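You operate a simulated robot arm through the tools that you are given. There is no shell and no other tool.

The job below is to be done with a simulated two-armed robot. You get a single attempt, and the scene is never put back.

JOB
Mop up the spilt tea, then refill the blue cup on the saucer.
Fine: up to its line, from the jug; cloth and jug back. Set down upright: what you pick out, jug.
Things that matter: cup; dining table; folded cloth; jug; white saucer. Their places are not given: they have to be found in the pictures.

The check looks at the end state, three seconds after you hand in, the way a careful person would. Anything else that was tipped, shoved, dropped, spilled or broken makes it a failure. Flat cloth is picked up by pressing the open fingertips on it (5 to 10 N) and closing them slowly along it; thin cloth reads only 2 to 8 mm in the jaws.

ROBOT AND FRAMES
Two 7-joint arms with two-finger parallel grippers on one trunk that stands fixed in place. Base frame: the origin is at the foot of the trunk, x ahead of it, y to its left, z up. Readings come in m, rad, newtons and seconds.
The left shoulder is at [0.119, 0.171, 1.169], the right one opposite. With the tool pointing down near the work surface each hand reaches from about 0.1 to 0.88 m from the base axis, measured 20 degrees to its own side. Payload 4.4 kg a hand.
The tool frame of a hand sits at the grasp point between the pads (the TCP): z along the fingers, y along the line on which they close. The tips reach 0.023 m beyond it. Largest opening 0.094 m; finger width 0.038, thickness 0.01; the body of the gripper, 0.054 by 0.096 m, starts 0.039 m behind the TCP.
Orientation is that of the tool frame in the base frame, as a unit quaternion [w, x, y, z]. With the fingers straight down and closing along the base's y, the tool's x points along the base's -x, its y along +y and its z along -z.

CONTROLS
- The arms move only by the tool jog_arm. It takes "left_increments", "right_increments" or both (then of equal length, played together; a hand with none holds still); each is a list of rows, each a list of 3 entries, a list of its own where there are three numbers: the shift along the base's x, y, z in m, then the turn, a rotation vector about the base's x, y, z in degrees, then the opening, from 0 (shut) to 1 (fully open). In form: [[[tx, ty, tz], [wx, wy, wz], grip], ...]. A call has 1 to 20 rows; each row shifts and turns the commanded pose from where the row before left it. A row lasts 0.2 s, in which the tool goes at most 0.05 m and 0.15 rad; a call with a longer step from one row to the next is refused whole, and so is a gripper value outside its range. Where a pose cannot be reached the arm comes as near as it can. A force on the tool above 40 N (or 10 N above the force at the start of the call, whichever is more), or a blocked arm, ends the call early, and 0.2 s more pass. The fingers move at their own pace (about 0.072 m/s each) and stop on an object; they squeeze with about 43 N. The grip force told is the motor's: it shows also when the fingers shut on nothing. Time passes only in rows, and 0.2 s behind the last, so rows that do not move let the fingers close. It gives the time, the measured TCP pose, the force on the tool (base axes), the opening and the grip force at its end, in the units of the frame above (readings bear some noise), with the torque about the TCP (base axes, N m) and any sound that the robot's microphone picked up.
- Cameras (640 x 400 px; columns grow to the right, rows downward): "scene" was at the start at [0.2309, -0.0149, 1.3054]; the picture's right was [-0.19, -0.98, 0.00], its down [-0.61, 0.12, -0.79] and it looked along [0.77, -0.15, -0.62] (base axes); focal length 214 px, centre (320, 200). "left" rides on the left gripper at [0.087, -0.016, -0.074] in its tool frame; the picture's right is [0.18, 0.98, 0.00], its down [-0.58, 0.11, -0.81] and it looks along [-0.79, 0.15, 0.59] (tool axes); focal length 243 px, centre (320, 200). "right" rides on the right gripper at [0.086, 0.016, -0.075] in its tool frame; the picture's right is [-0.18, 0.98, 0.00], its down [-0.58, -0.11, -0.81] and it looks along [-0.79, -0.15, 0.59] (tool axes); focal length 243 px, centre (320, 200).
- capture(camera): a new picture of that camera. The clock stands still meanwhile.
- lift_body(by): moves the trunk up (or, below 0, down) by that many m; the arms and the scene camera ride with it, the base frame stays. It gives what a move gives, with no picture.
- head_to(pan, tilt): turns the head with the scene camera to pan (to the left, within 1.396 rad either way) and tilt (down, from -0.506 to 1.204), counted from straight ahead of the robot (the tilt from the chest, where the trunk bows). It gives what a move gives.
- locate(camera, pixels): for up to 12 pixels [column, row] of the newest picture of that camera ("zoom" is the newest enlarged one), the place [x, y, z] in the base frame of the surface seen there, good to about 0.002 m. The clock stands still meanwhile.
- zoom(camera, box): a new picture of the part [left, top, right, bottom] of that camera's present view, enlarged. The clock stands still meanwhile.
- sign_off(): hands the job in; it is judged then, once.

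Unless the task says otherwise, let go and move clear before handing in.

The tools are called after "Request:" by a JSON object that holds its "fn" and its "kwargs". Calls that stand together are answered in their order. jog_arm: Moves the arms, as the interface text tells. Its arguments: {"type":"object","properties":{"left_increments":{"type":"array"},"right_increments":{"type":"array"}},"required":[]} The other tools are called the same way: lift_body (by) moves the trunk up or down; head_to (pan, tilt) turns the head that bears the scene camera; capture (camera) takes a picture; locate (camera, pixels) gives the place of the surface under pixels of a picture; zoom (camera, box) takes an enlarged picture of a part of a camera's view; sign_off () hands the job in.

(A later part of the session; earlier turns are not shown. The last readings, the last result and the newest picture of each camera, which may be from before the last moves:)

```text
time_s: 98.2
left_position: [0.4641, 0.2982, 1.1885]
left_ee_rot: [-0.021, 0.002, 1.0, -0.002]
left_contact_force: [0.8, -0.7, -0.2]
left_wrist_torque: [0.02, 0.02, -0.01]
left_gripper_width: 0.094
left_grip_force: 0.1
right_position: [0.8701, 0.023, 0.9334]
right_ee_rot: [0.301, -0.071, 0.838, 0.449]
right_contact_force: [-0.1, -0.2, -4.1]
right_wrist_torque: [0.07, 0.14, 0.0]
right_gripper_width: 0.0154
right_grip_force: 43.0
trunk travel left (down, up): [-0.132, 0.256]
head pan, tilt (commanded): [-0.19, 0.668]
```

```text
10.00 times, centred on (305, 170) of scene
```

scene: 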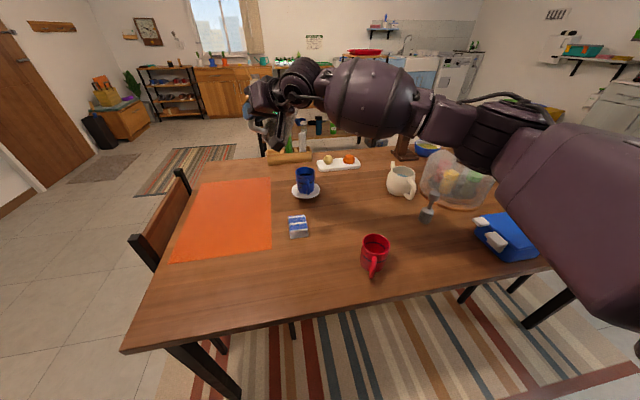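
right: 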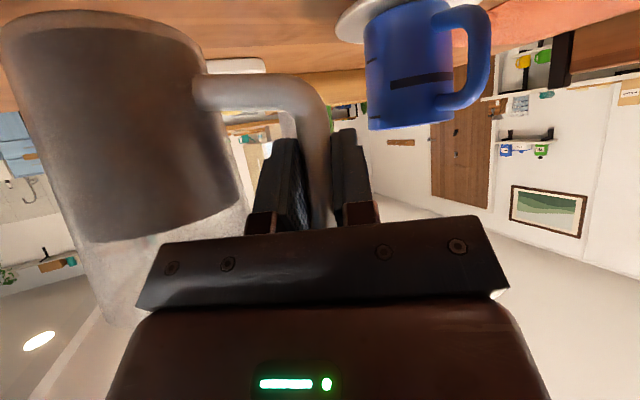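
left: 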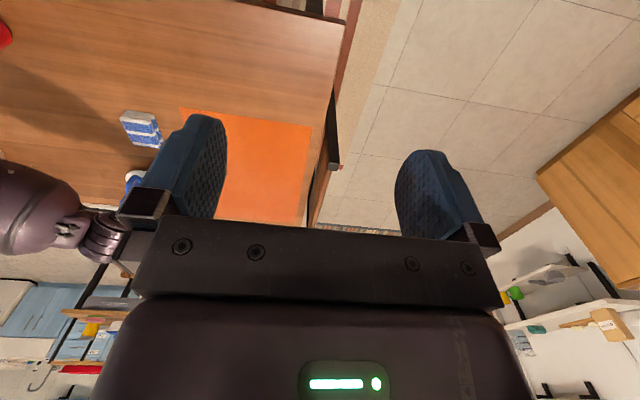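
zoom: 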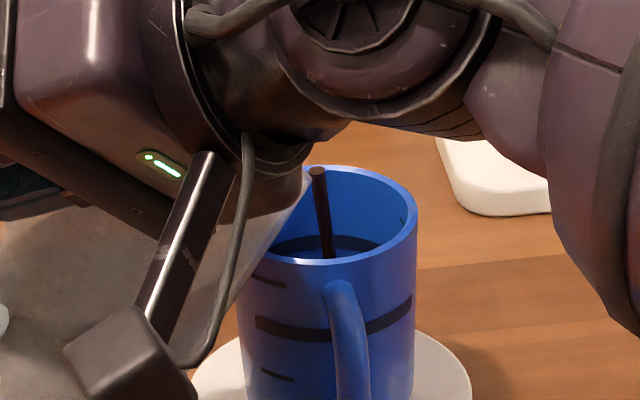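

It's flowing nicely into the cup. I'll hold for a second and check.

Request:
{"fn": "jog_arm", "kwargs": {"right_increments": [[[0, 0, 0], [0, 0, 0], 0], [[0, 0, 0], [0, 0, 0], 0], [[0, 0, 0], [0, 0, 0], 0], [[0, 0, 0], [0, 0, 0], 0]]}}

Request:
{"fn": "zoom", "kwargs": {"camera": "scene", "box": [285, 155, 325, 185]}}

Request:
{"fn": "locate", "kwargs": {"camera": "zoom", "pixels": [[300, 274], [285, 273], [350, 272], [365, 270], [380, 267], [350, 258], [300, 258], [330, 250]]}}

```text
time_s: 99.2
left_position: [0.4633, 0.299, 1.1889]
left_ee_rot: [-0.021, 0.003, 1.0, -0.003]
left_contact_force: [0.1, -0.4, -0.5]
left_wrist_torque: [0.02, -0.03, 0.04]
left_gripper_width: 0.0941
left_grip_force: 0.1
right_position: [0.87, 0.0239, 0.9342]
right_ee_rot: [0.3, -0.071, 0.838, 0.45]
right_contact_force: [0.3, -0.8, -3.6]
right_wrist_torque: [0.11, 0.05, -0.01]
right_gripper_width: 0.0154
right_grip_force: 42.7
trunk travel left (down, up): [-0.132, 0.256]
head pan, tilt (commanded): [-0.19, 0.668]
```

```text
13.33 times, centred on (305, 170) of scene
```

zoom: 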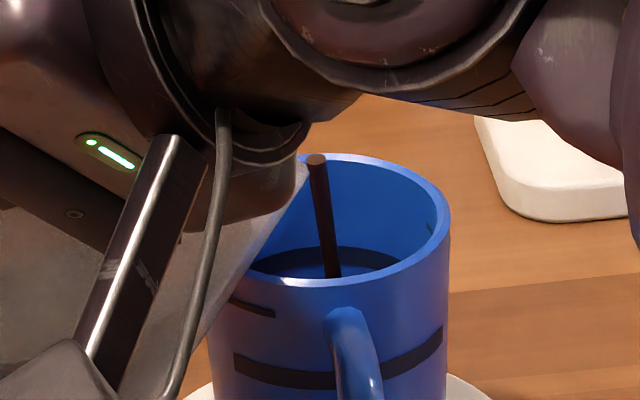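

```text
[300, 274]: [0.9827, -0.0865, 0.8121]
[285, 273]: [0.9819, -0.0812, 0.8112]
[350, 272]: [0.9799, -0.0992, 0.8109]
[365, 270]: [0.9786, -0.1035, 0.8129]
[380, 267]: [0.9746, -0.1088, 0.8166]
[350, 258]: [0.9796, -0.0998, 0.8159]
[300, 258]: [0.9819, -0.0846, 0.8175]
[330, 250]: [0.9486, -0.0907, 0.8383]
```

Still flowing, with the level not yet visible at z≈0.811. I'll hold on.

Request:
{"fn": "jog_arm", "kwargs": {"right_increments": [[[0, 0, 0], [0, 0, 0], 0], [[0, 0, 0], [0, 0, 0], 0], [[0, 0, 0], [0, 0, 0], 0], [[0, 0, 0], [0, 0, 0], 0], [[0, 0, 0], [0, 0, 0], 0]]}}

Request:
{"fn": "zoom", "kwargs": {"camera": "scene", "box": [285, 155, 325, 185]}}

Request:
{"fn": "locate", "kwargs": {"camera": "zoom", "pixels": [[300, 274], [285, 273], [350, 272], [365, 270], [300, 258]]}}

```text
time_s: 100.4
left_position: [0.4631, 0.2976, 1.1888]
left_ee_rot: [-0.021, 0.002, 1.0, -0.003]
left_contact_force: [-1.0, -0.2, -0.3]
left_wrist_torque: [0.04, 0.0, -0.04]
left_gripper_width: 0.0942
left_grip_force: 0.0
right_position: [0.8693, 0.0242, 0.9334]
right_ee_rot: [0.301, -0.07, 0.838, 0.449]
right_contact_force: [0.1, 0.6, -4.6]
right_wrist_torque: [0.12, 0.09, 0.0]
right_gripper_width: 0.0152
right_grip_force: 42.6
trunk travel left (down, up): [-0.132, 0.256]
head pan, tilt (commanded): [-0.19, 0.668]
```

```text
13.33 times, centred on (305, 170) of scene
```

zoom: 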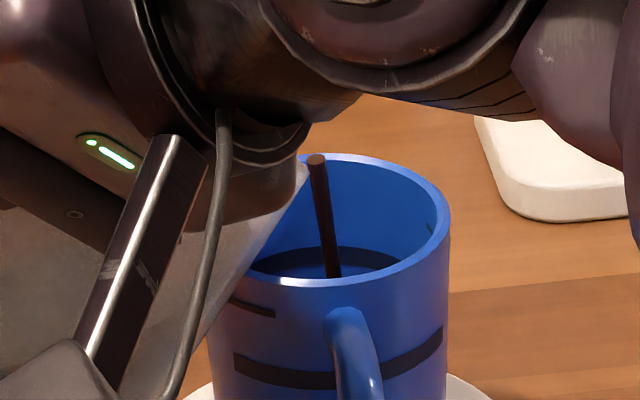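

```text
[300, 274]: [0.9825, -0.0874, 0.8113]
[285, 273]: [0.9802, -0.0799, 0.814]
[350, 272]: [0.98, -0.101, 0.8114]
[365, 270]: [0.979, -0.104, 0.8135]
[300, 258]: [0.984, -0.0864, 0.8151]
```

Still flowing steadily. I'll hold a little longer.

Request:
{"fn": "jog_arm", "kwargs": {"right_increments": [[[0, 0, 0], [0, 0, 0], 0], [[0, 0, 0], [0, 0, 0], 0], [[0, 0, 0], [0, 0, 0], 0], [[0, 0, 0], [0, 0, 0], 0], [[0, 0, 0], [0, 0, 0], 0], [[0, 0, 0], [0, 0, 0], 0]]}}

Request:
{"fn": "zoom", "kwargs": {"camera": "scene", "box": [285, 155, 325, 185]}}

Request:
{"fn": "locate", "kwargs": {"camera": "zoom", "pixels": [[300, 274], [285, 273], [350, 272], [365, 270], [300, 258]]}}

```text
time_s: 101.8
left_position: [0.4635, 0.298, 1.1879]
left_ee_rot: [-0.021, 0.002, 1.0, -0.002]
left_contact_force: [0.6, 0.0, -0.1]
left_wrist_torque: [0.0, 0.03, -0.01]
left_gripper_width: 0.0939
left_grip_force: 0.1
right_position: [0.8702, 0.0231, 0.9336]
right_ee_rot: [0.301, -0.071, 0.838, 0.45]
right_contact_force: [-0.3, -1.1, -3.9]
right_wrist_torque: [0.06, 0.1, -0.01]
right_gripper_width: 0.0154
right_grip_force: 43.0
trunk travel left (down, up): [-0.132, 0.256]
head pan, tilt (commanded): [-0.19, 0.668]
```

```text
13.33 times, centred on (305, 170) of scene
```

zoom: 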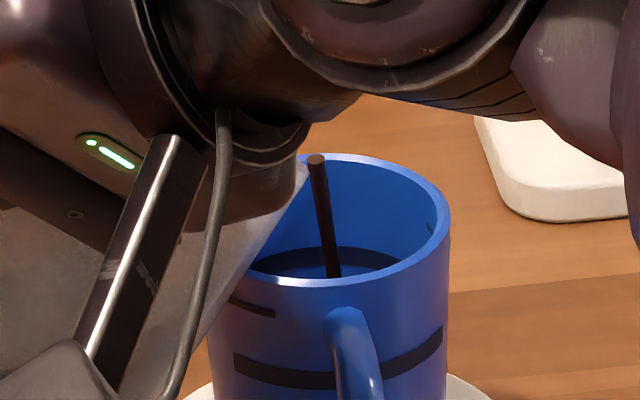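

```text
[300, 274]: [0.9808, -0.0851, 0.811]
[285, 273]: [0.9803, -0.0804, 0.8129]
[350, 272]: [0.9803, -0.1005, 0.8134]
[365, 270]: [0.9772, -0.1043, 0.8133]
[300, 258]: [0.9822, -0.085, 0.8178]
```

The stream is still constant and the visible inner wall is still dry. I'll continue holding.

Request:
{"fn": "jog_arm", "kwargs": {"right_increments": [[[0, 0, 0], [0, 0, 0], 0], [[0, 0, 0], [0, 0, 0], 0], [[0, 0, 0], [0, 0, 0], 0], [[0, 0, 0], [0, 0, 0], 0], [[0, 0, 0], [0, 0, 0], 0]]}}

Request:
{"fn": "zoom", "kwargs": {"camera": "scene", "box": [285, 155, 325, 185]}}

Request:
{"fn": "locate", "kwargs": {"camera": "zoom", "pixels": [[300, 274], [285, 273], [350, 272], [365, 270], [300, 258]]}}

```text
time_s: 103.0
left_position: [0.4638, 0.2979, 1.1884]
left_ee_rot: [-0.021, 0.003, 1.0, -0.003]
left_contact_force: [-0.3, 0.3, 0.3]
left_wrist_torque: [0.02, 0.0, 0.02]
left_gripper_width: 0.0939
left_grip_force: 0.1
right_position: [0.8697, 0.0243, 0.9355]
right_ee_rot: [0.301, -0.072, 0.838, 0.45]
right_contact_force: [0.1, -0.6, -3.6]
right_wrist_torque: [0.09, 0.09, 0.03]
right_gripper_width: 0.0153
right_grip_force: 42.7
trunk travel left (down, up): [-0.132, 0.256]
head pan, tilt (commanded): [-0.19, 0.668]
```

```text
13.33 times, centred on (305, 170) of scene
```

zoom: 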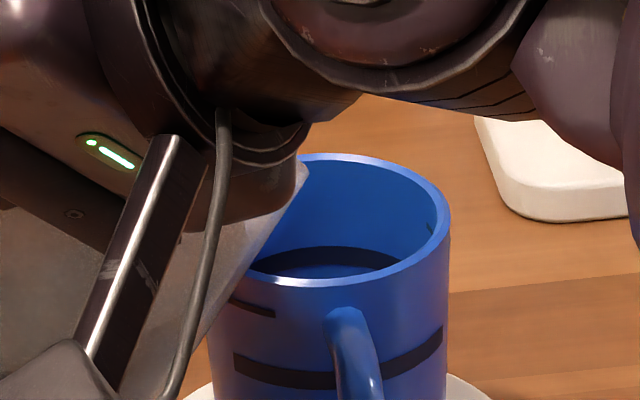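

```text
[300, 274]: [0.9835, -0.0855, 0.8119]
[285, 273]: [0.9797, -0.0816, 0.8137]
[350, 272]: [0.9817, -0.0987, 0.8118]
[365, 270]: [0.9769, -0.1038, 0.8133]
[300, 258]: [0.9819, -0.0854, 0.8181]
```

It has drained at 45° after about 22 ml, by my estimate, and the level is still below view. I'll tilt to 50° and let it run for 3 s, which should stay well below the line.

Request:
{"fn": "jog_arm", "kwargs": {"right_increments": [[[0.0006, -0.001, 0.0022], [0.83, 0.558, 0], 0], [[0.0006, -0.001, 0.0022], [0.83, 0.558, 0], 0], [[0.0006, -0.001, 0.0022], [0.83, 0.558, 0], 0], [[0.0007, -0.001, 0.0022], [0.83, 0.558, 0], 0], [[0.0007, -0.001, 0.0021], [0.83, 0.558, 0], 0], [[0, 0, 0], [0, 0, 0], 0], [[0, 0, 0], [0, 0, 0], 0]]}}

Request:
{"fn": "zoom", "kwargs": {"camera": "scene", "box": [285, 150, 325, 190]}}

```text
time_s: 104.6
left_position: [0.4629, 0.297, 1.1887]
left_ee_rot: [-0.021, 0.002, 1.0, -0.003]
left_contact_force: [-0.2, 0.1, -0.4]
left_wrist_torque: [-0.04, 0.01, 0.02]
left_gripper_width: 0.0938
left_grip_force: 0.0
right_position: [0.873, 0.0197, 0.946]
right_ee_rot: [0.283, -0.048, 0.829, 0.48]
right_contact_force: [0.5, 0.4, -3.5]
right_wrist_torque: [0.07, 0.09, 0.01]
right_gripper_width: 0.0153
right_grip_force: 43.0
trunk travel left (down, up): [-0.132, 0.256]
head pan, tilt (commanded): [-0.19, 0.668]
```

```text
10.00 times, centred on (305, 170) of scene
```

zoom: 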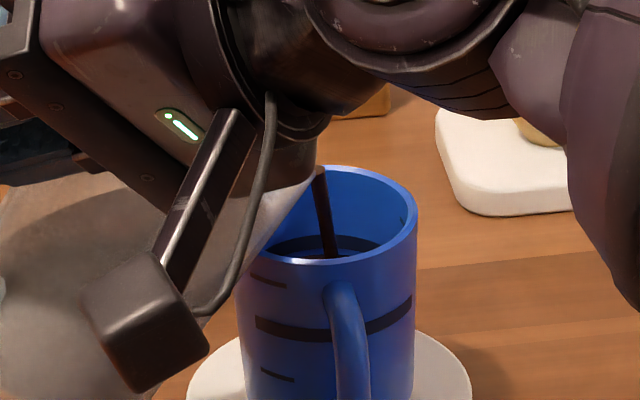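

The stream still falls inside the cup. I'll hold and check the level.

Request:
{"fn": "jog_arm", "kwargs": {"right_increments": [[[0, 0, 0], [0, 0, 0], 0], [[0, 0, 0], [0, 0, 0], 0], [[0, 0, 0], [0, 0, 0], 0], [[0, 0, 0], [0, 0, 0], 0], [[0, 0, 0], [0, 0, 0], 0], [[0, 0, 0], [0, 0, 0], 0]]}}

Request:
{"fn": "zoom", "kwargs": {"camera": "scene", "box": [285, 155, 325, 185]}}

Request:
{"fn": "locate", "kwargs": {"camera": "zoom", "pixels": [[300, 274], [285, 273], [350, 272], [365, 270], [300, 258]]}}

```text
time_s: 106.0
left_position: [0.4628, 0.2977, 1.1899]
left_ee_rot: [-0.021, 0.003, 1.0, -0.003]
left_contact_force: [0.2, 0.4, -0.5]
left_wrist_torque: [-0.02, -0.02, -0.02]
left_gripper_width: 0.0937
left_grip_force: 0.1
right_position: [0.873, 0.0184, 0.947]
right_ee_rot: [0.283, -0.05, 0.828, 0.481]
right_contact_force: [-0.4, 0.0, -3.3]
right_wrist_torque: [0.09, 0.1, 0.01]
right_gripper_width: 0.0154
right_grip_force: 43.1
trunk travel left (down, up): [-0.132, 0.256]
head pan, tilt (commanded): [-0.19, 0.668]
```

```text
13.33 times, centred on (305, 170) of scene
```

zoom: 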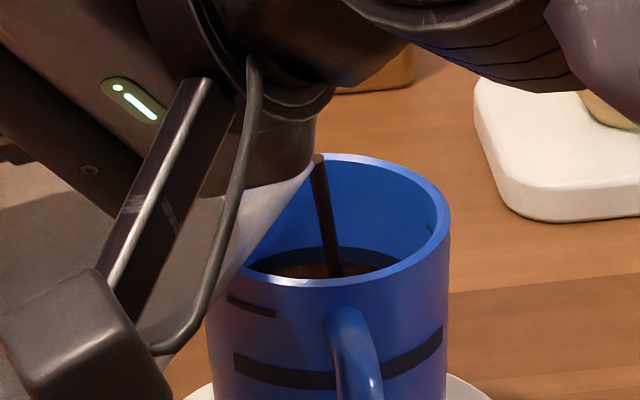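

```text
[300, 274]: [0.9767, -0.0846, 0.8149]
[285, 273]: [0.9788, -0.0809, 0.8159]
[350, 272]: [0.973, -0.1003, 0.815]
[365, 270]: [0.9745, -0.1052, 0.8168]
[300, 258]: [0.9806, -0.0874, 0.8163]
```

The brown tea surface is now visible just under the band, at z≈0.815; the band's centre is about 0.818. I'll tilt back right away to stop the flow and measure.

Request:
{"fn": "jog_arm", "kwargs": {"right_increments": [[[-0.002, 0.003, 0], [-5.81, -3.9, 0], 0], [[-0.002, 0.003, 0], [-5.81, -3.9, 0], 0], [[-0.001, 0.002, 0.004], [-4.15, -2.79, 0], 0], [[0, 0, 0], [0, 0, 0], 0]]}}

Request:
{"fn": "zoom", "kwargs": {"camera": "scene", "box": [285, 155, 325, 185]}}

Request:
{"fn": "locate", "kwargs": {"camera": "zoom", "pixels": [[300, 274], [285, 273], [320, 275], [350, 272], [365, 270], [380, 267], [310, 270], [340, 270], [330, 255], [330, 249], [290, 372], [290, 384]]}}

```text
time_s: 107.0
left_position: [0.464, 0.2983, 1.1891]
left_ee_rot: [-0.021, 0.002, 1.0, -0.002]
left_contact_force: [-0.2, -0.3, 0.1]
left_wrist_torque: [-0.01, 0.03, 0.02]
left_gripper_width: 0.0941
left_grip_force: 0.2
right_position: [0.8674, 0.0266, 0.9479]
right_ee_rot: [0.349, -0.131, 0.857, 0.356]
right_contact_force: [-0.2, 0.0, -2.7]
right_wrist_torque: [0.18, 0.09, 0.04]
right_gripper_width: 0.0152
right_grip_force: 43.1
trunk travel left (down, up): [-0.132, 0.256]
head pan, tilt (commanded): [-0.19, 0.668]
```

```text
13.33 times, centred on (305, 170) of scene
```

zoom: 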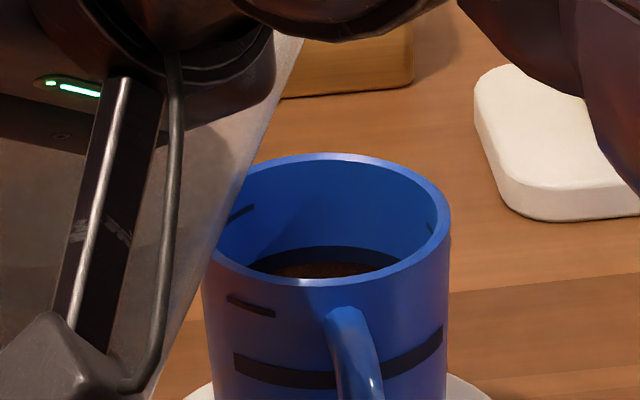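

```text
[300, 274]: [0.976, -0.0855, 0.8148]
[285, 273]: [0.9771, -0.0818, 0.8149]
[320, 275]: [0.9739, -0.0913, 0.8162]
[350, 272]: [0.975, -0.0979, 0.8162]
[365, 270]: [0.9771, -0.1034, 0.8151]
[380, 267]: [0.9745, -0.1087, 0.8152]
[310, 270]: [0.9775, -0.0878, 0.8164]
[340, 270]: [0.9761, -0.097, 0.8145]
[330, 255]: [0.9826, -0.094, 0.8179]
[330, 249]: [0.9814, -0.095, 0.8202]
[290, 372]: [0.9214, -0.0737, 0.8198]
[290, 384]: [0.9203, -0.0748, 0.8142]
```

The flow has stopped with the level at about z=0.8154 (mean of eight readings). I'll measure the painted line's upper and lower edges on the outside closely.

Request:
{"fn": "zoom", "kwargs": {"camera": "scene", "box": [298, 168, 322, 186]}}

```text
16.00 times, centred on (310, 177) of scene
```

zoom: 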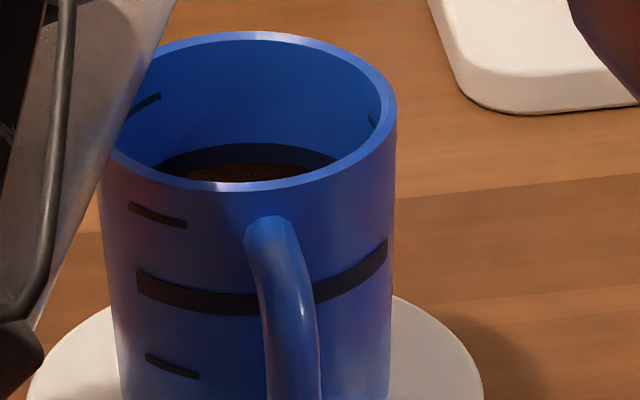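

In the enlarged view the tea surface meets the band's lower edge at about row 163, and the band's top is at row 143. I'll get numeric heights for these.

Request:
{"fn": "locate", "kwargs": {"camera": "zoom", "pixels": [[250, 145], [250, 150], [250, 156], [250, 162], [250, 168], [250, 175], [200, 283], [200, 290], [200, 298], [200, 306], [200, 313], [300, 165]]}}

Request:
{"fn": "locate", "kwargs": {"camera": "zoom", "pixels": [[340, 280], [340, 288], [340, 296], [340, 304], [170, 280], [170, 290], [170, 300], [220, 170], [270, 170], [230, 175], [290, 168], [250, 180]]}}

```text
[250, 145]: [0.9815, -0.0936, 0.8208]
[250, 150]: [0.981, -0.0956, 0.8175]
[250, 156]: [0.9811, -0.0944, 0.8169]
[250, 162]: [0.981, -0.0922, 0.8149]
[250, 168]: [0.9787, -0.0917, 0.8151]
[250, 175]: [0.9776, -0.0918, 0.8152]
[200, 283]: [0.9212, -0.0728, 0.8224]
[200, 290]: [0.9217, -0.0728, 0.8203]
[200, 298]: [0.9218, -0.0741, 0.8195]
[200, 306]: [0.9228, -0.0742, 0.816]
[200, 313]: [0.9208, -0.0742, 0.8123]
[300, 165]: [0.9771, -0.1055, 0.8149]
```

```text
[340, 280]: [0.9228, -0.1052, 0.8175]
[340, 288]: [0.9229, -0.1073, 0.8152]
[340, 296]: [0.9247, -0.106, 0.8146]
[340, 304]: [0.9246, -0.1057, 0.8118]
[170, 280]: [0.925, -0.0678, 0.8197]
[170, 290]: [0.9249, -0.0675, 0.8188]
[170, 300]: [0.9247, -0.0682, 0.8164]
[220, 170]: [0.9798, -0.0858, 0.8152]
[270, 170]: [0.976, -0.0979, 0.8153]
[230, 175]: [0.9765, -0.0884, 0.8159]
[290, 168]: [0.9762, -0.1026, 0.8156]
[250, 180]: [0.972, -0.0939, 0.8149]
```

The level is 0.8152, and the line spans about 0.815–0.821 with its centre at 0.818, so the tea is at the line's lower edge. I'll top up about 2 mm by tilting just to 48°, where only a trickle should come.

Request:
{"fn": "jog_arm", "kwargs": {"right_increments": [[[0.0013, -0.0013, -0.0017], [3.49, 2.34, 0], 0], [[0.0013, -0.0013, -0.0017], [3.49, 2.34, 0], 0], [[0.0013, -0.0013, -0.0017], [3.49, 2.34, 0], 0], [[0.0013, -0.0013, -0.0017], [3.49, 2.34, 0], 0]]}}

Request:
{"fn": "zoom", "kwargs": {"camera": "scene", "box": [298, 162, 322, 180]}}

Request:
{"fn": "locate", "kwargs": {"camera": "zoom", "pixels": [[250, 268], [220, 268], [270, 268], [300, 264], [290, 264], [230, 272]]}}

```text
time_s: 108.0
left_position: [0.4633, 0.2978, 1.1892]
left_ee_rot: [-0.021, 0.003, 1.0, -0.003]
left_contact_force: [-0.5, 0.1, 0.5]
left_wrist_torque: [0.01, -0.05, 0.01]
left_gripper_width: 0.0939
left_grip_force: 0.1
right_position: [0.8743, 0.022, 0.9421]
right_ee_rot: [0.291, -0.058, 0.833, 0.467]
right_contact_force: [-0.5, 0.6, -4.0]
right_wrist_torque: [0.09, 0.11, 0.03]
right_gripper_width: 0.0152
right_grip_force: 43.1
trunk travel left (down, up): [-0.132, 0.256]
head pan, tilt (commanded): [-0.19, 0.668]
```

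```text
16.00 times, centred on (310, 171) of scene
```

zoom: 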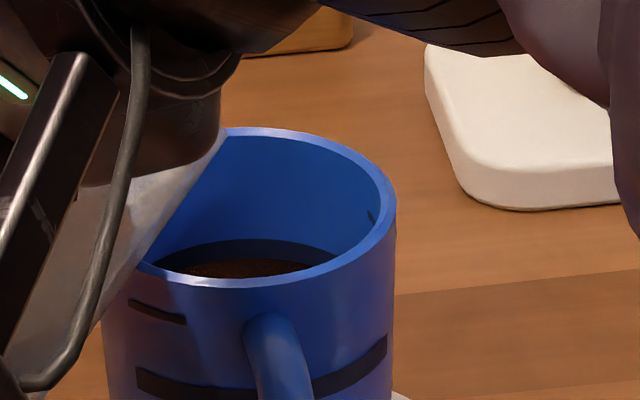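

```text
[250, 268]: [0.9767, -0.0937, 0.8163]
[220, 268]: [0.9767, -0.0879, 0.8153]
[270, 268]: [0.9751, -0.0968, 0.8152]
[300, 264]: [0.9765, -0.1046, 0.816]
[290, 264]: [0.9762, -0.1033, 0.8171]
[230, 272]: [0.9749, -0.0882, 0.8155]
```

No flow at 48°. I'll add 1° at a time.

Request:
{"fn": "jog_arm", "kwargs": {"right_increments": [[[0.0006, -0.001, 0.0022], [0.83, 0.558, 0], 0], [[0, 0, 0], [0, 0, 0], 0]]}}

Request:
{"fn": "zoom", "kwargs": {"camera": "scene", "box": [298, 162, 322, 180]}}

```text
time_s: 108.6
left_position: [0.4644, 0.2978, 1.1893]
left_ee_rot: [-0.021, 0.002, 1.0, -0.003]
left_contact_force: [0.5, 0.4, 0.3]
left_wrist_torque: [0.01, -0.01, -0.04]
left_gripper_width: 0.094
left_grip_force: 0.0
right_position: [0.8748, 0.0213, 0.9451]
right_ee_rot: [0.287, -0.054, 0.831, 0.474]
right_contact_force: [0.4, -0.2, -3.3]
right_wrist_torque: [0.11, 0.07, -0.04]
right_gripper_width: 0.0153
right_grip_force: 42.9
trunk travel left (down, up): [-0.132, 0.256]
head pan, tilt (commanded): [-0.19, 0.668]
```

```text
16.00 times, centred on (310, 171) of scene
```

zoom: 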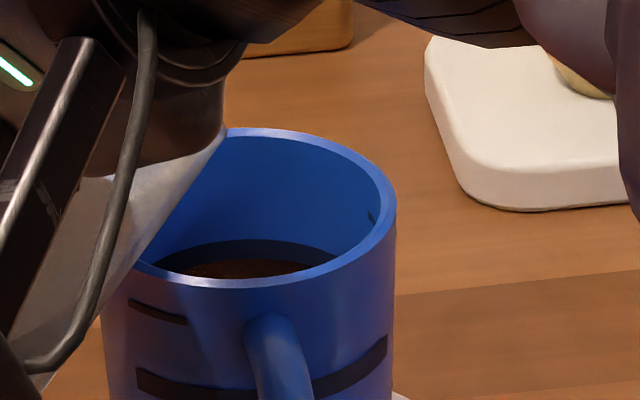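

Nothing at 49° either. On to 50°.

Request:
{"fn": "jog_arm", "kwargs": {"right_increments": [[[0.0006, -0.001, 0.0021], [0.83, 0.558, 0], 0], [[0, 0, 0], [0, 0, 0], 0]]}}

Request:
{"fn": "zoom", "kwargs": {"camera": "scene", "box": [298, 162, 322, 180]}}

```text
time_s: 109.2
left_position: [0.4636, 0.2986, 1.1889]
left_ee_rot: [-0.021, 0.003, 1.0, -0.002]
left_contact_force: [0.2, 1.2, 0.0]
left_wrist_torque: [-0.03, 0.01, -0.02]
left_gripper_width: 0.094
left_grip_force: 0.0
right_position: [0.8751, 0.0195, 0.9462]
right_ee_rot: [0.283, -0.05, 0.829, 0.48]
right_contact_force: [-0.8, -0.7, -3.6]
right_wrist_torque: [0.08, 0.06, -0.02]
right_gripper_width: 0.0152
right_grip_force: 43.0
trunk travel left (down, up): [-0.132, 0.256]
head pan, tilt (commanded): [-0.19, 0.668]
```

```text
16.00 times, centred on (310, 171) of scene
```

zoom: 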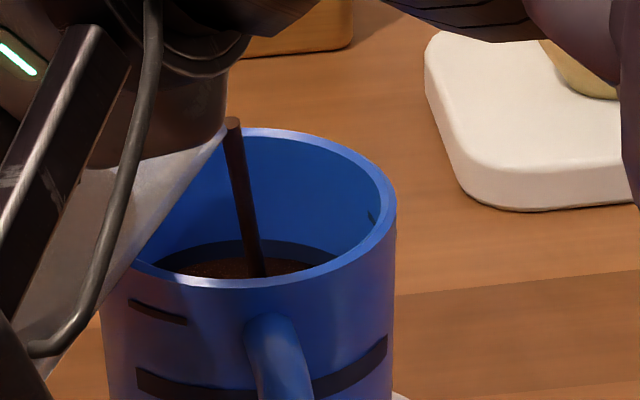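

A trickle has started at 50°. I'll hold just 0.4 s and measure.

Request:
{"fn": "jog_arm", "kwargs": {"right_increments": [[[0, 0, 0], [0, 0, 0], 0]]}}

Request:
{"fn": "zoom", "kwargs": {"camera": "scene", "box": [298, 162, 322, 180]}}

Request:
{"fn": "locate", "kwargs": {"camera": "zoom", "pixels": [[280, 270], [220, 268], [270, 272], [300, 264], [290, 264], [230, 272], [210, 272], [285, 268]]}}

```text
time_s: 109.6
left_position: [0.4638, 0.2966, 1.1885]
left_ee_rot: [-0.021, 0.002, 1.0, -0.002]
left_contact_force: [-1.0, 0.4, 0.4]
left_wrist_torque: [0.0, 0.01, -0.02]
left_gripper_width: 0.0938
left_grip_force: 0.1
right_position: [0.8745, 0.0194, 0.9464]
right_ee_rot: [0.283, -0.05, 0.829, 0.48]
right_contact_force: [0.3, 0.4, -3.7]
right_wrist_torque: [0.07, 0.09, 0.01]
right_gripper_width: 0.0155
right_grip_force: 43.6
trunk travel left (down, up): [-0.132, 0.256]
head pan, tilt (commanded): [-0.19, 0.668]
```

```text
16.00 times, centred on (310, 171) of scene
```

zoom: 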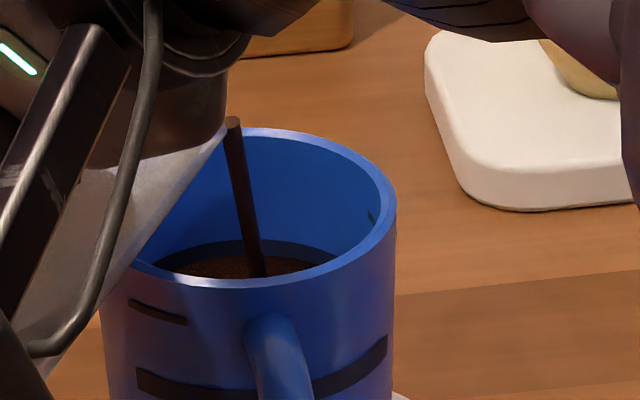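

```text
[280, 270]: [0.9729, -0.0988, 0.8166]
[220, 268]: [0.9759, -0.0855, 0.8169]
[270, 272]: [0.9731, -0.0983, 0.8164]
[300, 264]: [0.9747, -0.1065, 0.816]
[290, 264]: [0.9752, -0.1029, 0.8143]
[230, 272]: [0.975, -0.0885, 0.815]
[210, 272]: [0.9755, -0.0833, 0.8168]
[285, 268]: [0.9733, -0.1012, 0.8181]
```

The mean level is now 0.8163, rising about 1 mm per 0.4 s. I'll give it 0.2 s more within the call, then tilt back at once.

Request:
{"fn": "jog_arm", "kwargs": {"right_increments": [[[0, 0, 0], [0, 0, 0], 0], [[-0.002, 0.003, 0], [-5.81, -3.9, 0], 0], [[-0.002, 0.003, 0], [-5.81, -3.9, 0], 0], [[-0.001, 0.002, 0.004], [-5.81, -3.9, 0], 0], [[0, 0, 0], [0, 0, 0], 0]]}}

Request:
{"fn": "zoom", "kwargs": {"camera": "scene", "box": [298, 168, 322, 186]}}

Request:
{"fn": "locate", "kwargs": {"camera": "zoom", "pixels": [[250, 168], [250, 175], [220, 170], [270, 170], [230, 175], [290, 168], [250, 172], [300, 166], [260, 175], [240, 172], [210, 172], [280, 170]]}}

```text
time_s: 110.8
left_position: [0.4634, 0.2972, 1.1879]
left_ee_rot: [-0.021, 0.002, 1.0, -0.002]
left_contact_force: [0.2, 0.0, 0.7]
left_wrist_torque: [0.0, 0.0, 0.0]
left_gripper_width: 0.094
left_grip_force: 0.1
right_position: [0.8697, 0.0286, 0.9509]
right_ee_rot: [0.355, -0.14, 0.859, 0.341]
right_contact_force: [-0.3, -0.2, -3.7]
right_wrist_torque: [0.15, 0.12, 0.01]
right_gripper_width: 0.0153
right_grip_force: 43.3
trunk travel left (down, up): [-0.132, 0.256]
head pan, tilt (commanded): [-0.19, 0.668]
```

```text
16.00 times, centred on (310, 177) of scene
```

zoom: 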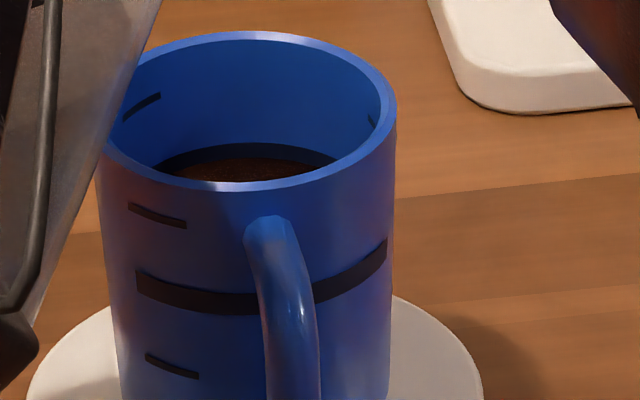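

```text
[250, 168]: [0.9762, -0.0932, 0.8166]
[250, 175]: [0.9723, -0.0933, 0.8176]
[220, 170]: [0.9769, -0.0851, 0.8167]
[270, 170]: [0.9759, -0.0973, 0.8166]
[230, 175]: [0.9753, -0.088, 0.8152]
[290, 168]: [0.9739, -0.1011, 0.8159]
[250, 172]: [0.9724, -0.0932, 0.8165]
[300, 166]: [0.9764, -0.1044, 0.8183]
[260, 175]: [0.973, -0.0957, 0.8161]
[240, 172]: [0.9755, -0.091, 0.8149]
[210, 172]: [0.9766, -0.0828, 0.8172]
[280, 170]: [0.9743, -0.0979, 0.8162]
```

The level is now about 0.8165, within the band: roughly 15 of its 23 px remain above the tea. That is up to the line, so I'll stop here. Next I'll bring the jug upright while raising it clear of the cup.

Request:
{"fn": "jog_arm", "kwargs": {"right_increments": [[[0, 0.001, 0.005], [-4.15, -2.5, -0.8], 0], [[0, 0.001, 0.008], [-4.15, -2.5, -0.8], 0], [[0, 0, 0.01], [-4.15, -2.5, -0.8], 0], [[0, 0, 0.012], [-4.15, -2.5, -0.8], 0], [[0, 0, 0.012], [-4.15, -2.5, -0.8], 0], [[0, 0, 0.008], [-4.15, -2.5, -0.8], 0], [[0, 0, 0.003], [0, 0, 0], 0], [[0, 0, 0], [0, 0, 0], 0]]}}

Request:
{"fn": "zoom", "kwargs": {"camera": "scene", "box": [230, 80, 390, 200]}}

```text
time_s: 112.6
left_position: [0.4646, 0.2981, 1.1892]
left_ee_rot: [-0.021, 0.003, 1.0, -0.002]
left_contact_force: [0.0, 0.4, -0.1]
left_wrist_torque: [-0.05, 0.0, 0.02]
left_gripper_width: 0.0936
left_grip_force: 0.1
right_position: [0.8701, 0.0301, 1.008]
right_ee_rot: [0.439, -0.22, 0.864, 0.111]
right_contact_force: [0.3, 1.0, -3.5]
right_wrist_torque: [0.22, 0.16, 0.0]
right_gripper_width: 0.015
right_grip_force: 43.4
trunk travel left (down, up): [-0.132, 0.256]
head pan, tilt (commanded): [-0.19, 0.668]
```

```text
3.33 times, centred on (310, 140) of scene
```

zoom: 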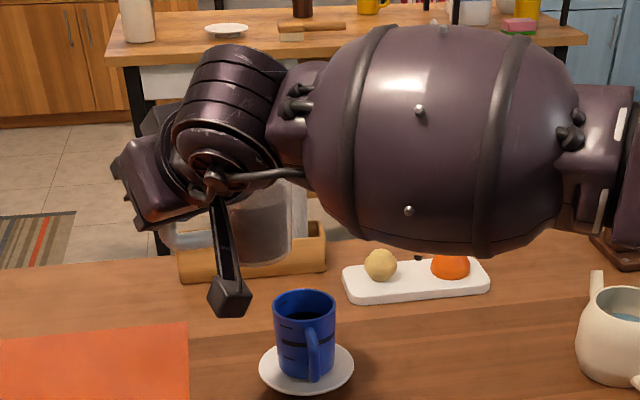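

The jug is upright again in its original orientation, and the cup is undisturbed. I'll carry it back over to above its original place.

Request:
{"fn": "jog_arm", "kwargs": {"right_increments": [[[0.0008, -0.008, 0], [0, 0, 0], 0], [[0.0008, -0.014, 0], [0, 0, 0], 0], [[0.0008, -0.02, 0], [0, 0, 0], 0], [[0.0008, -0.022, 0], [0, 0, 0], 0], [[0.0008, -0.022, 0], [0, 0, 0], 0], [[0.0008, -0.022, 0], [0, 0, 0], 0], [[0.0008, -0.022, 0], [0, 0, 0], 0], [[0.0008, -0.022, 0], [0, 0, 0], 0], [[0.0008, -0.022, 0], [0, 0, 0], 0], [[0.0008, -0.022, 0], [0, 0, 0], 0], [[0.0008, -0.02, 0], [0, 0, 0], 0], [[0.0008, -0.0136, 0], [0, 0, 0], 0], [[0.0008, -0.008, 0], [0, 0, 0], 0], [[0, 0, 0], [0, 0, 0], 0]]}}

Request:
{"fn": "capture", "kwargs": {"camera": "scene"}}

Request:
{"fn": "capture", "kwargs": {"camera": "right"}}

```text
time_s: 115.6
left_position: [0.464, 0.2969, 1.1891]
left_ee_rot: [-0.022, 0.002, 1.0, -0.002]
left_contact_force: [0.6, 0.0, -0.6]
left_wrist_torque: [0.03, 0.04, 0.0]
left_gripper_width: 0.0942
left_grip_force: 0.0
right_position: [0.8813, -0.2073, 1.0079]
right_ee_rot: [0.439, -0.221, 0.863, 0.114]
right_contact_force: [0.4, -1.0, -2.9]
right_wrist_torque: [0.22, 0.15, -0.01]
right_gripper_width: 0.0152
right_grip_force: 43.4
trunk travel left (down, up): [-0.132, 0.256]
head pan, tilt (commanded): [-0.19, 0.668]
```

```text
taken
```

scene: 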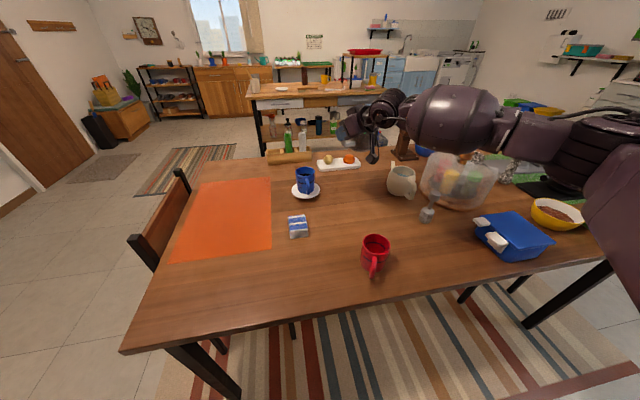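

```text
taken
```

right: 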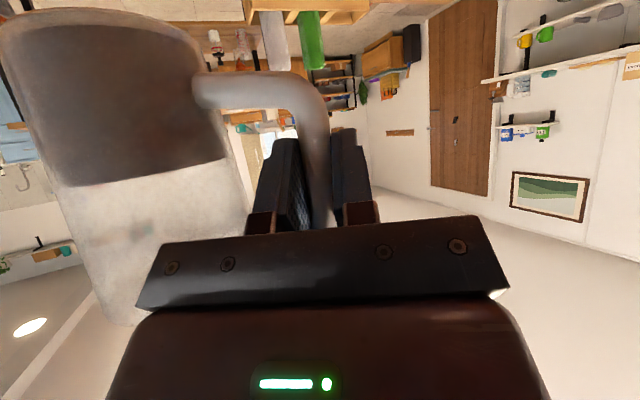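

The jug is held just as before and is above its old spot. I'll lower it to just above the table.

Request:
{"fn": "jog_arm", "kwargs": {"right_increments": [[[0, 0, -0.01], [0, 0, 0], 0], [[0, 0, -0.02], [0, 0, 0], 0], [[0, 0, -0.024], [0, 0, 0], 0], [[0, 0, -0.024], [0, 0, 0], 0], [[0, 0, -0.024], [0, 0, 0], 0], [[0, 0, -0.024], [0, 0, 0], 0], [[0, 0, -0.02], [0, 0, 0], 0], [[-0.0005, 0, -0.015], [0, 0, 0], 0], [[0, 0, -0.01], [0, 0, 0], 0], [[0, 0, -0.006], [0, 0, 0], 0], [[0, 0, 0], [0, 0, 0], 0]]}}

Request:
{"fn": "zoom", "kwargs": {"camera": "scene", "box": [320, 130, 430, 200]}}

```text
time_s: 118.0
left_position: [0.4639, 0.2972, 1.1883]
left_ee_rot: [-0.021, 0.003, 1.0, -0.003]
left_contact_force: [-0.1, 0.3, 0.1]
left_wrist_torque: [-0.01, 0.0, -0.01]
left_gripper_width: 0.094
left_grip_force: 0.0
right_position: [0.8787, -0.2081, 0.8322]
right_ee_rot: [0.439, -0.221, 0.864, 0.113]
right_contact_force: [-1.1, 0.0, -4.0]
right_wrist_torque: [0.2, 0.13, 0.01]
right_gripper_width: 0.0154
right_grip_force: 43.3
trunk travel left (down, up): [-0.132, 0.256]
head pan, tilt (commanded): [-0.19, 0.668]
```

```text
5.71 times, centred on (375, 165) of scene
```

zoom: 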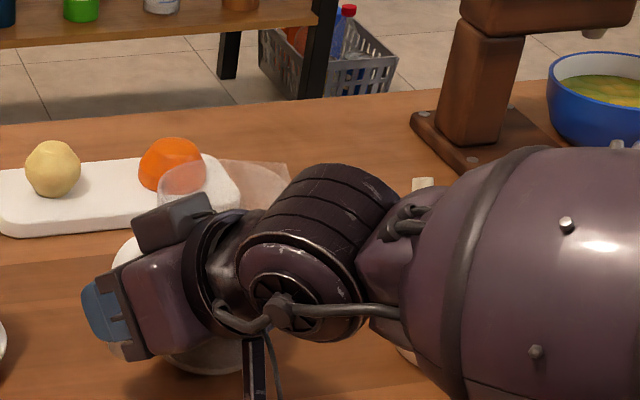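

It's about 7 mm above its resting height. I'll go down in 1–1.5 mm steps until the weight comes off.

Request:
{"fn": "jog_arm", "kwargs": {"right_increments": [[[0.0008, 0.0003, -0.0015], [0, 0, 0], 0], [[0, 0, -0.0015], [0, 0, 0], 0], [[0, 0, -0.0015], [0, 0, 0], 0], [[0, 0, -0.001], [0, 0, 0], 0]]}}

```text
time_s: 119.0
left_position: [0.4638, 0.2979, 1.1896]
left_ee_rot: [-0.021, 0.003, 1.0, -0.002]
left_contact_force: [0.3, -0.1, 0.0]
left_wrist_torque: [0.01, 0.0, 0.01]
left_gripper_width: 0.0939
left_grip_force: 0.0
right_position: [0.8797, -0.209, 0.8272]
right_ee_rot: [0.439, -0.221, 0.863, 0.113]
right_contact_force: [0.0, 0.6, -3.9]
right_wrist_torque: [0.22, 0.1, -0.01]
right_gripper_width: 0.0154
right_grip_force: 42.9
trunk travel left (down, up): [-0.132, 0.256]
head pan, tilt (commanded): [-0.19, 0.668]
```

Request:
{"fn": "jog_arm", "kwargs": {"right_increments": [[[0, 0.0005, -0.001], [0, 0, 0], 0], [[0, 0, -0.001], [0, 0, 0], 0], [[0, 0, -0.0008], [0, 0, 0], 0]]}}

```text
time_s: 119.8
left_position: [0.4623, 0.2986, 1.1884]
left_ee_rot: [-0.021, 0.003, 1.0, -0.003]
left_contact_force: [0.1, 0.8, -0.5]
left_wrist_torque: [0.0, -0.01, -0.01]
left_gripper_width: 0.0941
left_grip_force: 0.0
right_position: [0.8797, -0.2062, 0.8261]
right_ee_rot: [0.439, -0.221, 0.863, 0.113]
right_contact_force: [0.7, -1.8, 0.0]
right_wrist_torque: [-0.03, -0.2, -0.02]
right_gripper_width: 0.0152
right_grip_force: 43.2
trunk travel left (down, up): [-0.132, 0.256]
head pan, tilt (commanded): [-0.19, 0.668]
```

The weight has come off (−3.9 to 0 N), so the jug is touching the table. I'll lower 0.7 mm more to seat it, then open gently.

Request:
{"fn": "jog_arm", "kwargs": {"right_increments": [[[0, 0, -0.0007], [0, 0, 0], 0], [[0, 0, 0], [0, 0, 0], 0]]}}

Request:
{"fn": "jog_arm", "kwargs": {"right_increments": [[[0, 0, 0], [0, 0, 0], 0.15], [[0, 0, 0], [0, 0, 0], 0.2], [[0, 0, 0], [0, 0, 0], 0.3], [[0, 0, 0], [0, 0, 0], 0.4], [[0, 0, 0], [0, 0, 0], 0.5], [[0, 0, 0], [0, 0, 0], 0.5]]}}

Request:
{"fn": "capture", "kwargs": {"camera": "right"}}

```text
time_s: 120.4
left_position: [0.4636, 0.2983, 1.189]
left_ee_rot: [-0.02, 0.003, 1.0, -0.002]
left_contact_force: [-0.2, 0.2, -0.1]
left_wrist_torque: [0.02, 0.0, -0.02]
left_gripper_width: 0.0941
left_grip_force: 0.1
right_position: [0.8808, -0.2073, 0.8253]
right_ee_rot: [0.44, -0.221, 0.863, 0.112]
right_contact_force: [0.6, 0.2, 3.8]
right_wrist_torque: [-0.11, -0.2, 0.04]
right_gripper_width: 0.0155
right_grip_force: 42.9
trunk travel left (down, up): [-0.132, 0.256]
head pan, tilt (commanded): [-0.19, 0.668]
```

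```text
time_s: 121.8
left_position: [0.464, 0.2983, 1.1885]
left_ee_rot: [-0.02, 0.003, 1.0, -0.003]
left_contact_force: [0.0, -1.0, -0.1]
left_wrist_torque: [-0.02, 0.02, -0.02]
left_gripper_width: 0.0943
left_grip_force: 0.0
right_position: [0.8798, -0.2067, 0.8226]
right_ee_rot: [0.439, -0.221, 0.864, 0.113]
right_contact_force: [0.1, 0.1, 0.8]
right_wrist_torque: [0.03, 0.01, -0.02]
right_gripper_width: 0.0472
right_grip_force: 0.1
trunk travel left (down, up): [-0.132, 0.256]
head pan, tilt (commanded): [-0.19, 0.668]
```

```text
taken
```

right: 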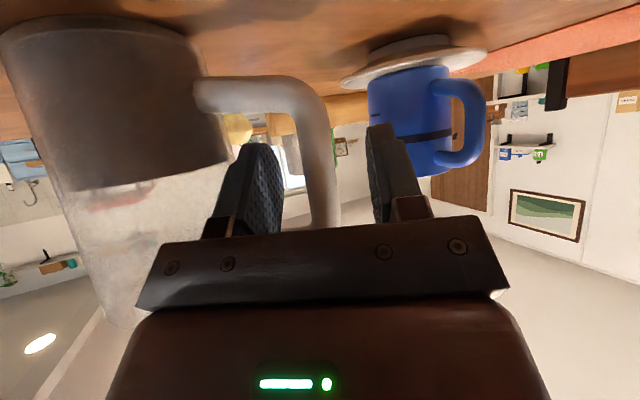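

The jug stands free in its original position. I'll raise 1.5 mm to centre the finger in the loop, then back out along the finger axis.

Request:
{"fn": "jog_arm", "kwargs": {"right_increments": [[[0, 0, 0.0015], [0, 0, 0], 0.5], [[-0.0071, -0.0039, 0.0059], [0, 0, 0], 0.5], [[-0.0107, -0.0058, 0.0088], [0, 0, 0], 0.5], [[-0.0142, -0.0077, 0.0118], [0, 0, 0], 0.5], [[-0.0142, -0.0077, 0.0118], [0, 0, 0], 0.5], [[-0.0178, -0.0096, 0.0147], [0, 0, 0], 0.5], [[-0.0213, -0.0115, 0.0176], [0, 0, 0], 0.5], [[-0.0213, -0.0115, 0.0176], [0, 0, 0], 0.5], [[0, 0, 0], [0, 0, 0], 0.5]]}}

Request:
{"fn": "capture", "kwargs": {"camera": "right"}}

Request:
{"fn": "capture", "kwargs": {"camera": "scene"}}

```text
time_s: 123.8
left_position: [0.4648, 0.2971, 1.1874]
left_ee_rot: [-0.02, 0.003, 1.0, -0.002]
left_contact_force: [0.2, 0.4, -1.0]
left_wrist_torque: [-0.01, 0.01, 0.03]
left_gripper_width: 0.0939
left_grip_force: 0.0
right_position: [0.7728, -0.2647, 0.9123]
right_ee_rot: [0.438, -0.221, 0.864, 0.113]
right_contact_force: [-0.1, -0.7, -0.2]
right_wrist_torque: [0.0, 0.03, -0.02]
right_gripper_width: 0.0469
right_grip_force: 0.2
trunk travel left (down, up): [-0.132, 0.256]
head pan, tilt (commanded): [-0.19, 0.668]
```

```text
taken
```

right: 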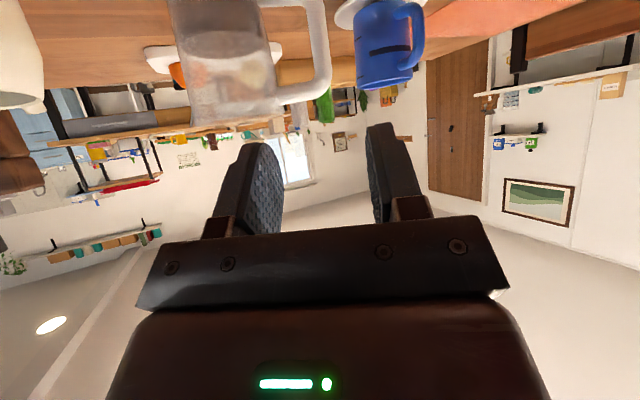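

```text
taken
```

scene: 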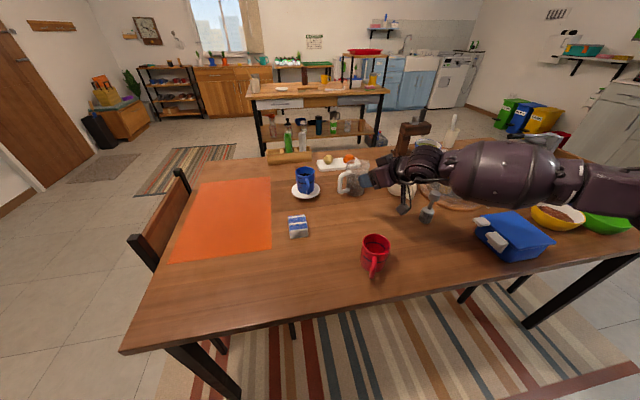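

The jug is back on its spot and the hand is clear. I'll raise and withdraw the right arm, then inspect everything with an unobstructed view.

Request:
{"fn": "jog_arm", "kwargs": {"right_increments": [[[0, 0, 0.03], [0, 0, 0], 0.5], [[-0.01, 0, 0.035], [0, 0, 0], 0.5], [[-0.02, 0, 0.035], [0, 0, 0], 0.5], [[-0.025, -0.005, 0.03], [0, 0, 0], 0.6], [[-0.03, -0.01, 0.025], [-2.5, 5, 0], 0.7], [[-0.03, -0.01, 0.02], [-2.5, 5, 0], 0.8], [[-0.03, -0.01, 0.02], [-2.5, 5, 0], 1], [[-0.03, -0.01, 0.01], [-2.5, 5, 0], 1], [[-0.03, -0.01, 0], [-2.5, 5, 0], 1], [[-0.03, -0.01, 0], [0, 0, -5], 1], [[-0.03, -0.01, 0], [0, 0, -5], 1], [[-0.03, -0.01, 0], [0, 0, -5], 1], [[-0.03, -0.01, 0], [0, 0, -5], 1], [[0, 0, 0], [0, 0, 0], 1]]}}

Request:
{"fn": "lift_body", "kwargs": {"by": 0.2}}

Request:
{"fn": "capture", "kwargs": {"camera": "scene"}}

Request:
{"fn": "zoom", "kwargs": {"camera": "scene", "box": [270, 170, 430, 270]}}

```text
time_s: 126.8
left_position: [0.464, 0.2964, 1.1874]
left_ee_rot: [-0.021, 0.003, 1.0, -0.002]
left_contact_force: [0.7, 0.8, 0.3]
left_wrist_torque: [0.02, -0.01, 0.0]
left_gripper_width: 0.094
left_grip_force: 0.0
right_position: [0.4546, -0.3621, 1.1218]
right_ee_rot: [0.223, -0.069, 0.972, 0.025]
right_contact_force: [-0.4, -0.1, -0.4]
right_wrist_torque: [0.01, 0.01, -0.01]
right_gripper_width: 0.094
right_grip_force: 0.1
right hand out of reach, approached as far as the arm can: row 13
trunk travel left (down, up): [-0.132, 0.256]
head pan, tilt (commanded): [-0.19, 0.668]
```

```text
time_s: 129.0
left_position: [0.4638, 0.2978, 1.389]
left_ee_rot: [-0.021, 0.002, 1.0, -0.002]
left_contact_force: [0.4, 0.5, -0.7]
left_wrist_torque: [0.0, -0.01, 0.03]
left_gripper_width: 0.0939
left_grip_force: 0.2
right_position: [0.4547, -0.3634, 1.322]
right_ee_rot: [0.223, -0.069, 0.972, 0.025]
right_contact_force: [-0.7, 0.6, -0.8]
right_wrist_torque: [0.02, 0.05, -0.01]
right_gripper_width: 0.0938
right_grip_force: 0.1
trunk travel left (down, up): [-0.332, 0.056]
head pan, tilt (commanded): [-0.19, 0.668]
```

```text
taken
```

scene: 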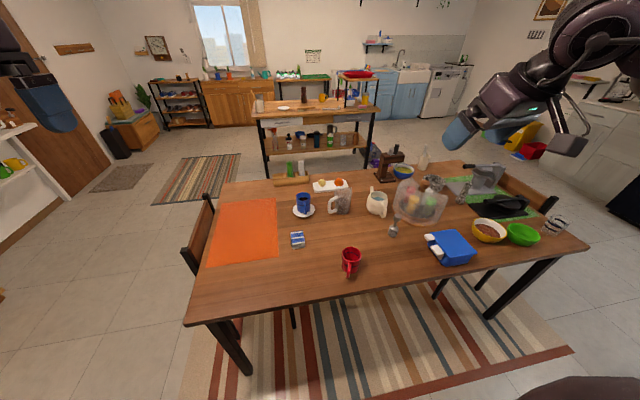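

```text
4.00 times, centred on (350, 220) of scene
```

zoom: 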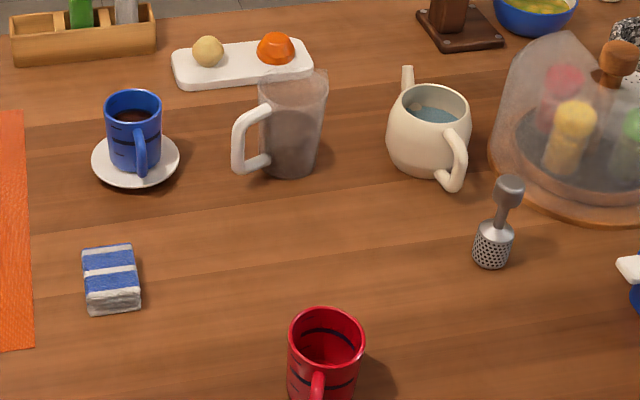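

The whole scene looks tidy: dry table, cloth in place, cup on saucer, jug back. I'll check the tea level from this steeper view and the jug's and cloth's positions against the originals.

Request:
{"fn": "zoom", "kwargs": {"camera": "scene", "box": [288, 186, 320, 216]}}

Request:
{"fn": "locate", "kwargs": {"camera": "zoom", "pixels": [[300, 125], [320, 120], [340, 125], [310, 130], [330, 130], [320, 135], [320, 105], [320, 110], [285, 125], [320, 60], [260, 215], [260, 225]]}}

Request:
{"fn": "zoom", "kwargs": {"camera": "scene", "box": [286, 185, 366, 250]}}

```text
13.33 times, centred on (304, 201) of scene
```

zoom: 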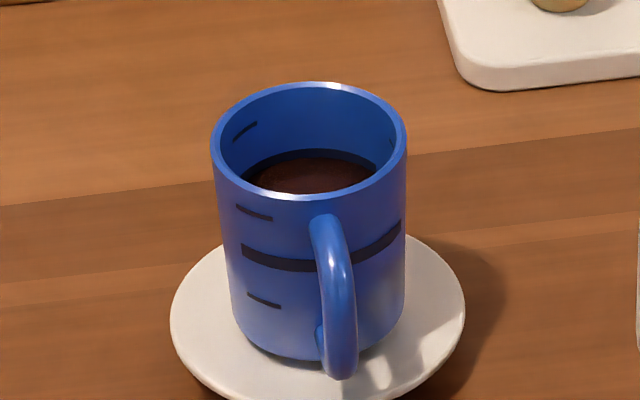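

```text
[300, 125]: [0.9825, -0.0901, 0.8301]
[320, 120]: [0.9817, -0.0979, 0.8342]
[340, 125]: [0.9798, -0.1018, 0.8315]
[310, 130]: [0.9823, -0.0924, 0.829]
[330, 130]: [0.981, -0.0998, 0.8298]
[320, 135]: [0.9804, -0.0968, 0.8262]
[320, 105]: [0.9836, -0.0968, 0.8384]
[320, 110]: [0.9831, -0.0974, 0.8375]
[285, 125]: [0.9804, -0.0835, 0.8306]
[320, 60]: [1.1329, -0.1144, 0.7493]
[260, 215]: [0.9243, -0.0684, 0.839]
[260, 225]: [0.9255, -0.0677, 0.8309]
```

```text
6.15 times, centred on (326, 218) of scene
```

zoom: 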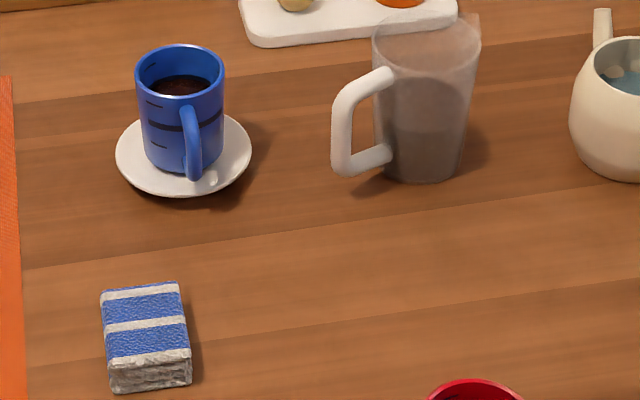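

Only a thin part of the band shows above the tea (rows 148–158). I'll measure the tea surface here, and the jug and cloth too.

Request:
{"fn": "locate", "kwargs": {"camera": "zoom", "pixels": [[338, 120], [340, 150], [386, 72], [385, 155], [420, 180], [390, 178], [103, 295], [178, 285], [110, 362], [190, 350], [400, 140], [450, 140]]}}

Request:
{"fn": "zoom", "kwargs": {"camera": "scene", "box": [292, 188, 316, 206]}}

Request:
{"fn": "locate", "kwargs": {"camera": "zoom", "pixels": [[300, 185], [320, 185], [340, 185], [310, 195], [330, 195], [320, 178], [290, 190], [350, 190], [320, 160], [320, 165], [320, 155], [320, 170]]}}

```text
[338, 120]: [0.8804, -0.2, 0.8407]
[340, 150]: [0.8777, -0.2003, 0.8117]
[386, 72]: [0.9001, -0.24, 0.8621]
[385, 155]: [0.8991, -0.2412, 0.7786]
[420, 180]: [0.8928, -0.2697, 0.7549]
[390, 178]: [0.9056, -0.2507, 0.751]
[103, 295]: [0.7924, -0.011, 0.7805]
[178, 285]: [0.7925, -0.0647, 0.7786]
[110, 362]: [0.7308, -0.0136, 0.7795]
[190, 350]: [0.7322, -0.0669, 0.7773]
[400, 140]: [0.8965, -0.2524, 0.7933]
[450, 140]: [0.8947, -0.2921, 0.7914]
```

```text
16.00 times, centred on (304, 197) of scene
```

zoom: 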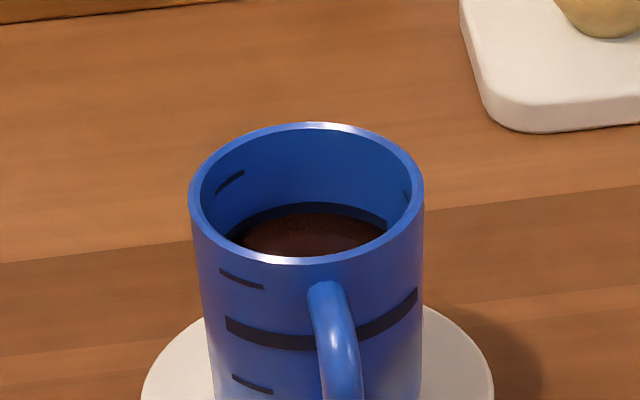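

```text
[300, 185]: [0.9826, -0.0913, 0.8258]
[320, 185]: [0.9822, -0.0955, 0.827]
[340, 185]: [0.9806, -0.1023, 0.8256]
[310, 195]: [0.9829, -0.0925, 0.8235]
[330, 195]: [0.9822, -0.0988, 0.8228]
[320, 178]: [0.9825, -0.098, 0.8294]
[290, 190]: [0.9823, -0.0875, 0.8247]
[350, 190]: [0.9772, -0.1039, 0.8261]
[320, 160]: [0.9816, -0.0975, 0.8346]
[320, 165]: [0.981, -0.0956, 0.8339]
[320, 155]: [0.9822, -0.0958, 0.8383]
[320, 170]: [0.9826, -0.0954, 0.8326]
```

The tea surface begins at about row 213 in this view and the band top is at about row 202. I'll take the heights there.

Request:
{"fn": "locate", "kwargs": {"camera": "zoom", "pixels": [[310, 201], [310, 205], [310, 209], [310, 213], [310, 220], [310, 228], [310, 236], [310, 244], [280, 235], [345, 230], [330, 240], [290, 245]]}}

Request:
{"fn": "locate", "kwargs": {"camera": "zoom", "pixels": [[250, 318], [250, 324], [250, 330], [250, 336], [250, 342], [280, 325], [280, 332], [280, 340], [280, 347], [390, 305], [390, 313], [390, 321]]}}

```text
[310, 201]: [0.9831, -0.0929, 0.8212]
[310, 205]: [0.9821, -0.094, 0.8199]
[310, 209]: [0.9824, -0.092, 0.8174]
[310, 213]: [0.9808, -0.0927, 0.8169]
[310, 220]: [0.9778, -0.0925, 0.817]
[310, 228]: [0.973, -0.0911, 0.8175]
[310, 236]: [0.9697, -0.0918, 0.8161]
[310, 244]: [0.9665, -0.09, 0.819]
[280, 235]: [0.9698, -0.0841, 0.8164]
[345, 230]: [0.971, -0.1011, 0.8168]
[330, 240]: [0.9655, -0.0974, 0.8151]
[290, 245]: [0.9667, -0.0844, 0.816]
```

```text
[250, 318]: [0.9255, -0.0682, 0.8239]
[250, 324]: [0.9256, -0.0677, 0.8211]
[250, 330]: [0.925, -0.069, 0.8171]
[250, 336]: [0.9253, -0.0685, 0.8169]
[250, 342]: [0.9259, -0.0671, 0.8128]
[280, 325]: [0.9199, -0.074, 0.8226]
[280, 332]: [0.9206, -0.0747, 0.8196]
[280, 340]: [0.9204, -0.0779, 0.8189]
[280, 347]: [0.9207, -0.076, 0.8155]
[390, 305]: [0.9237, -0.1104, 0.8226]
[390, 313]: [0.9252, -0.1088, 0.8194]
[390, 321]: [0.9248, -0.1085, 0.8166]
```

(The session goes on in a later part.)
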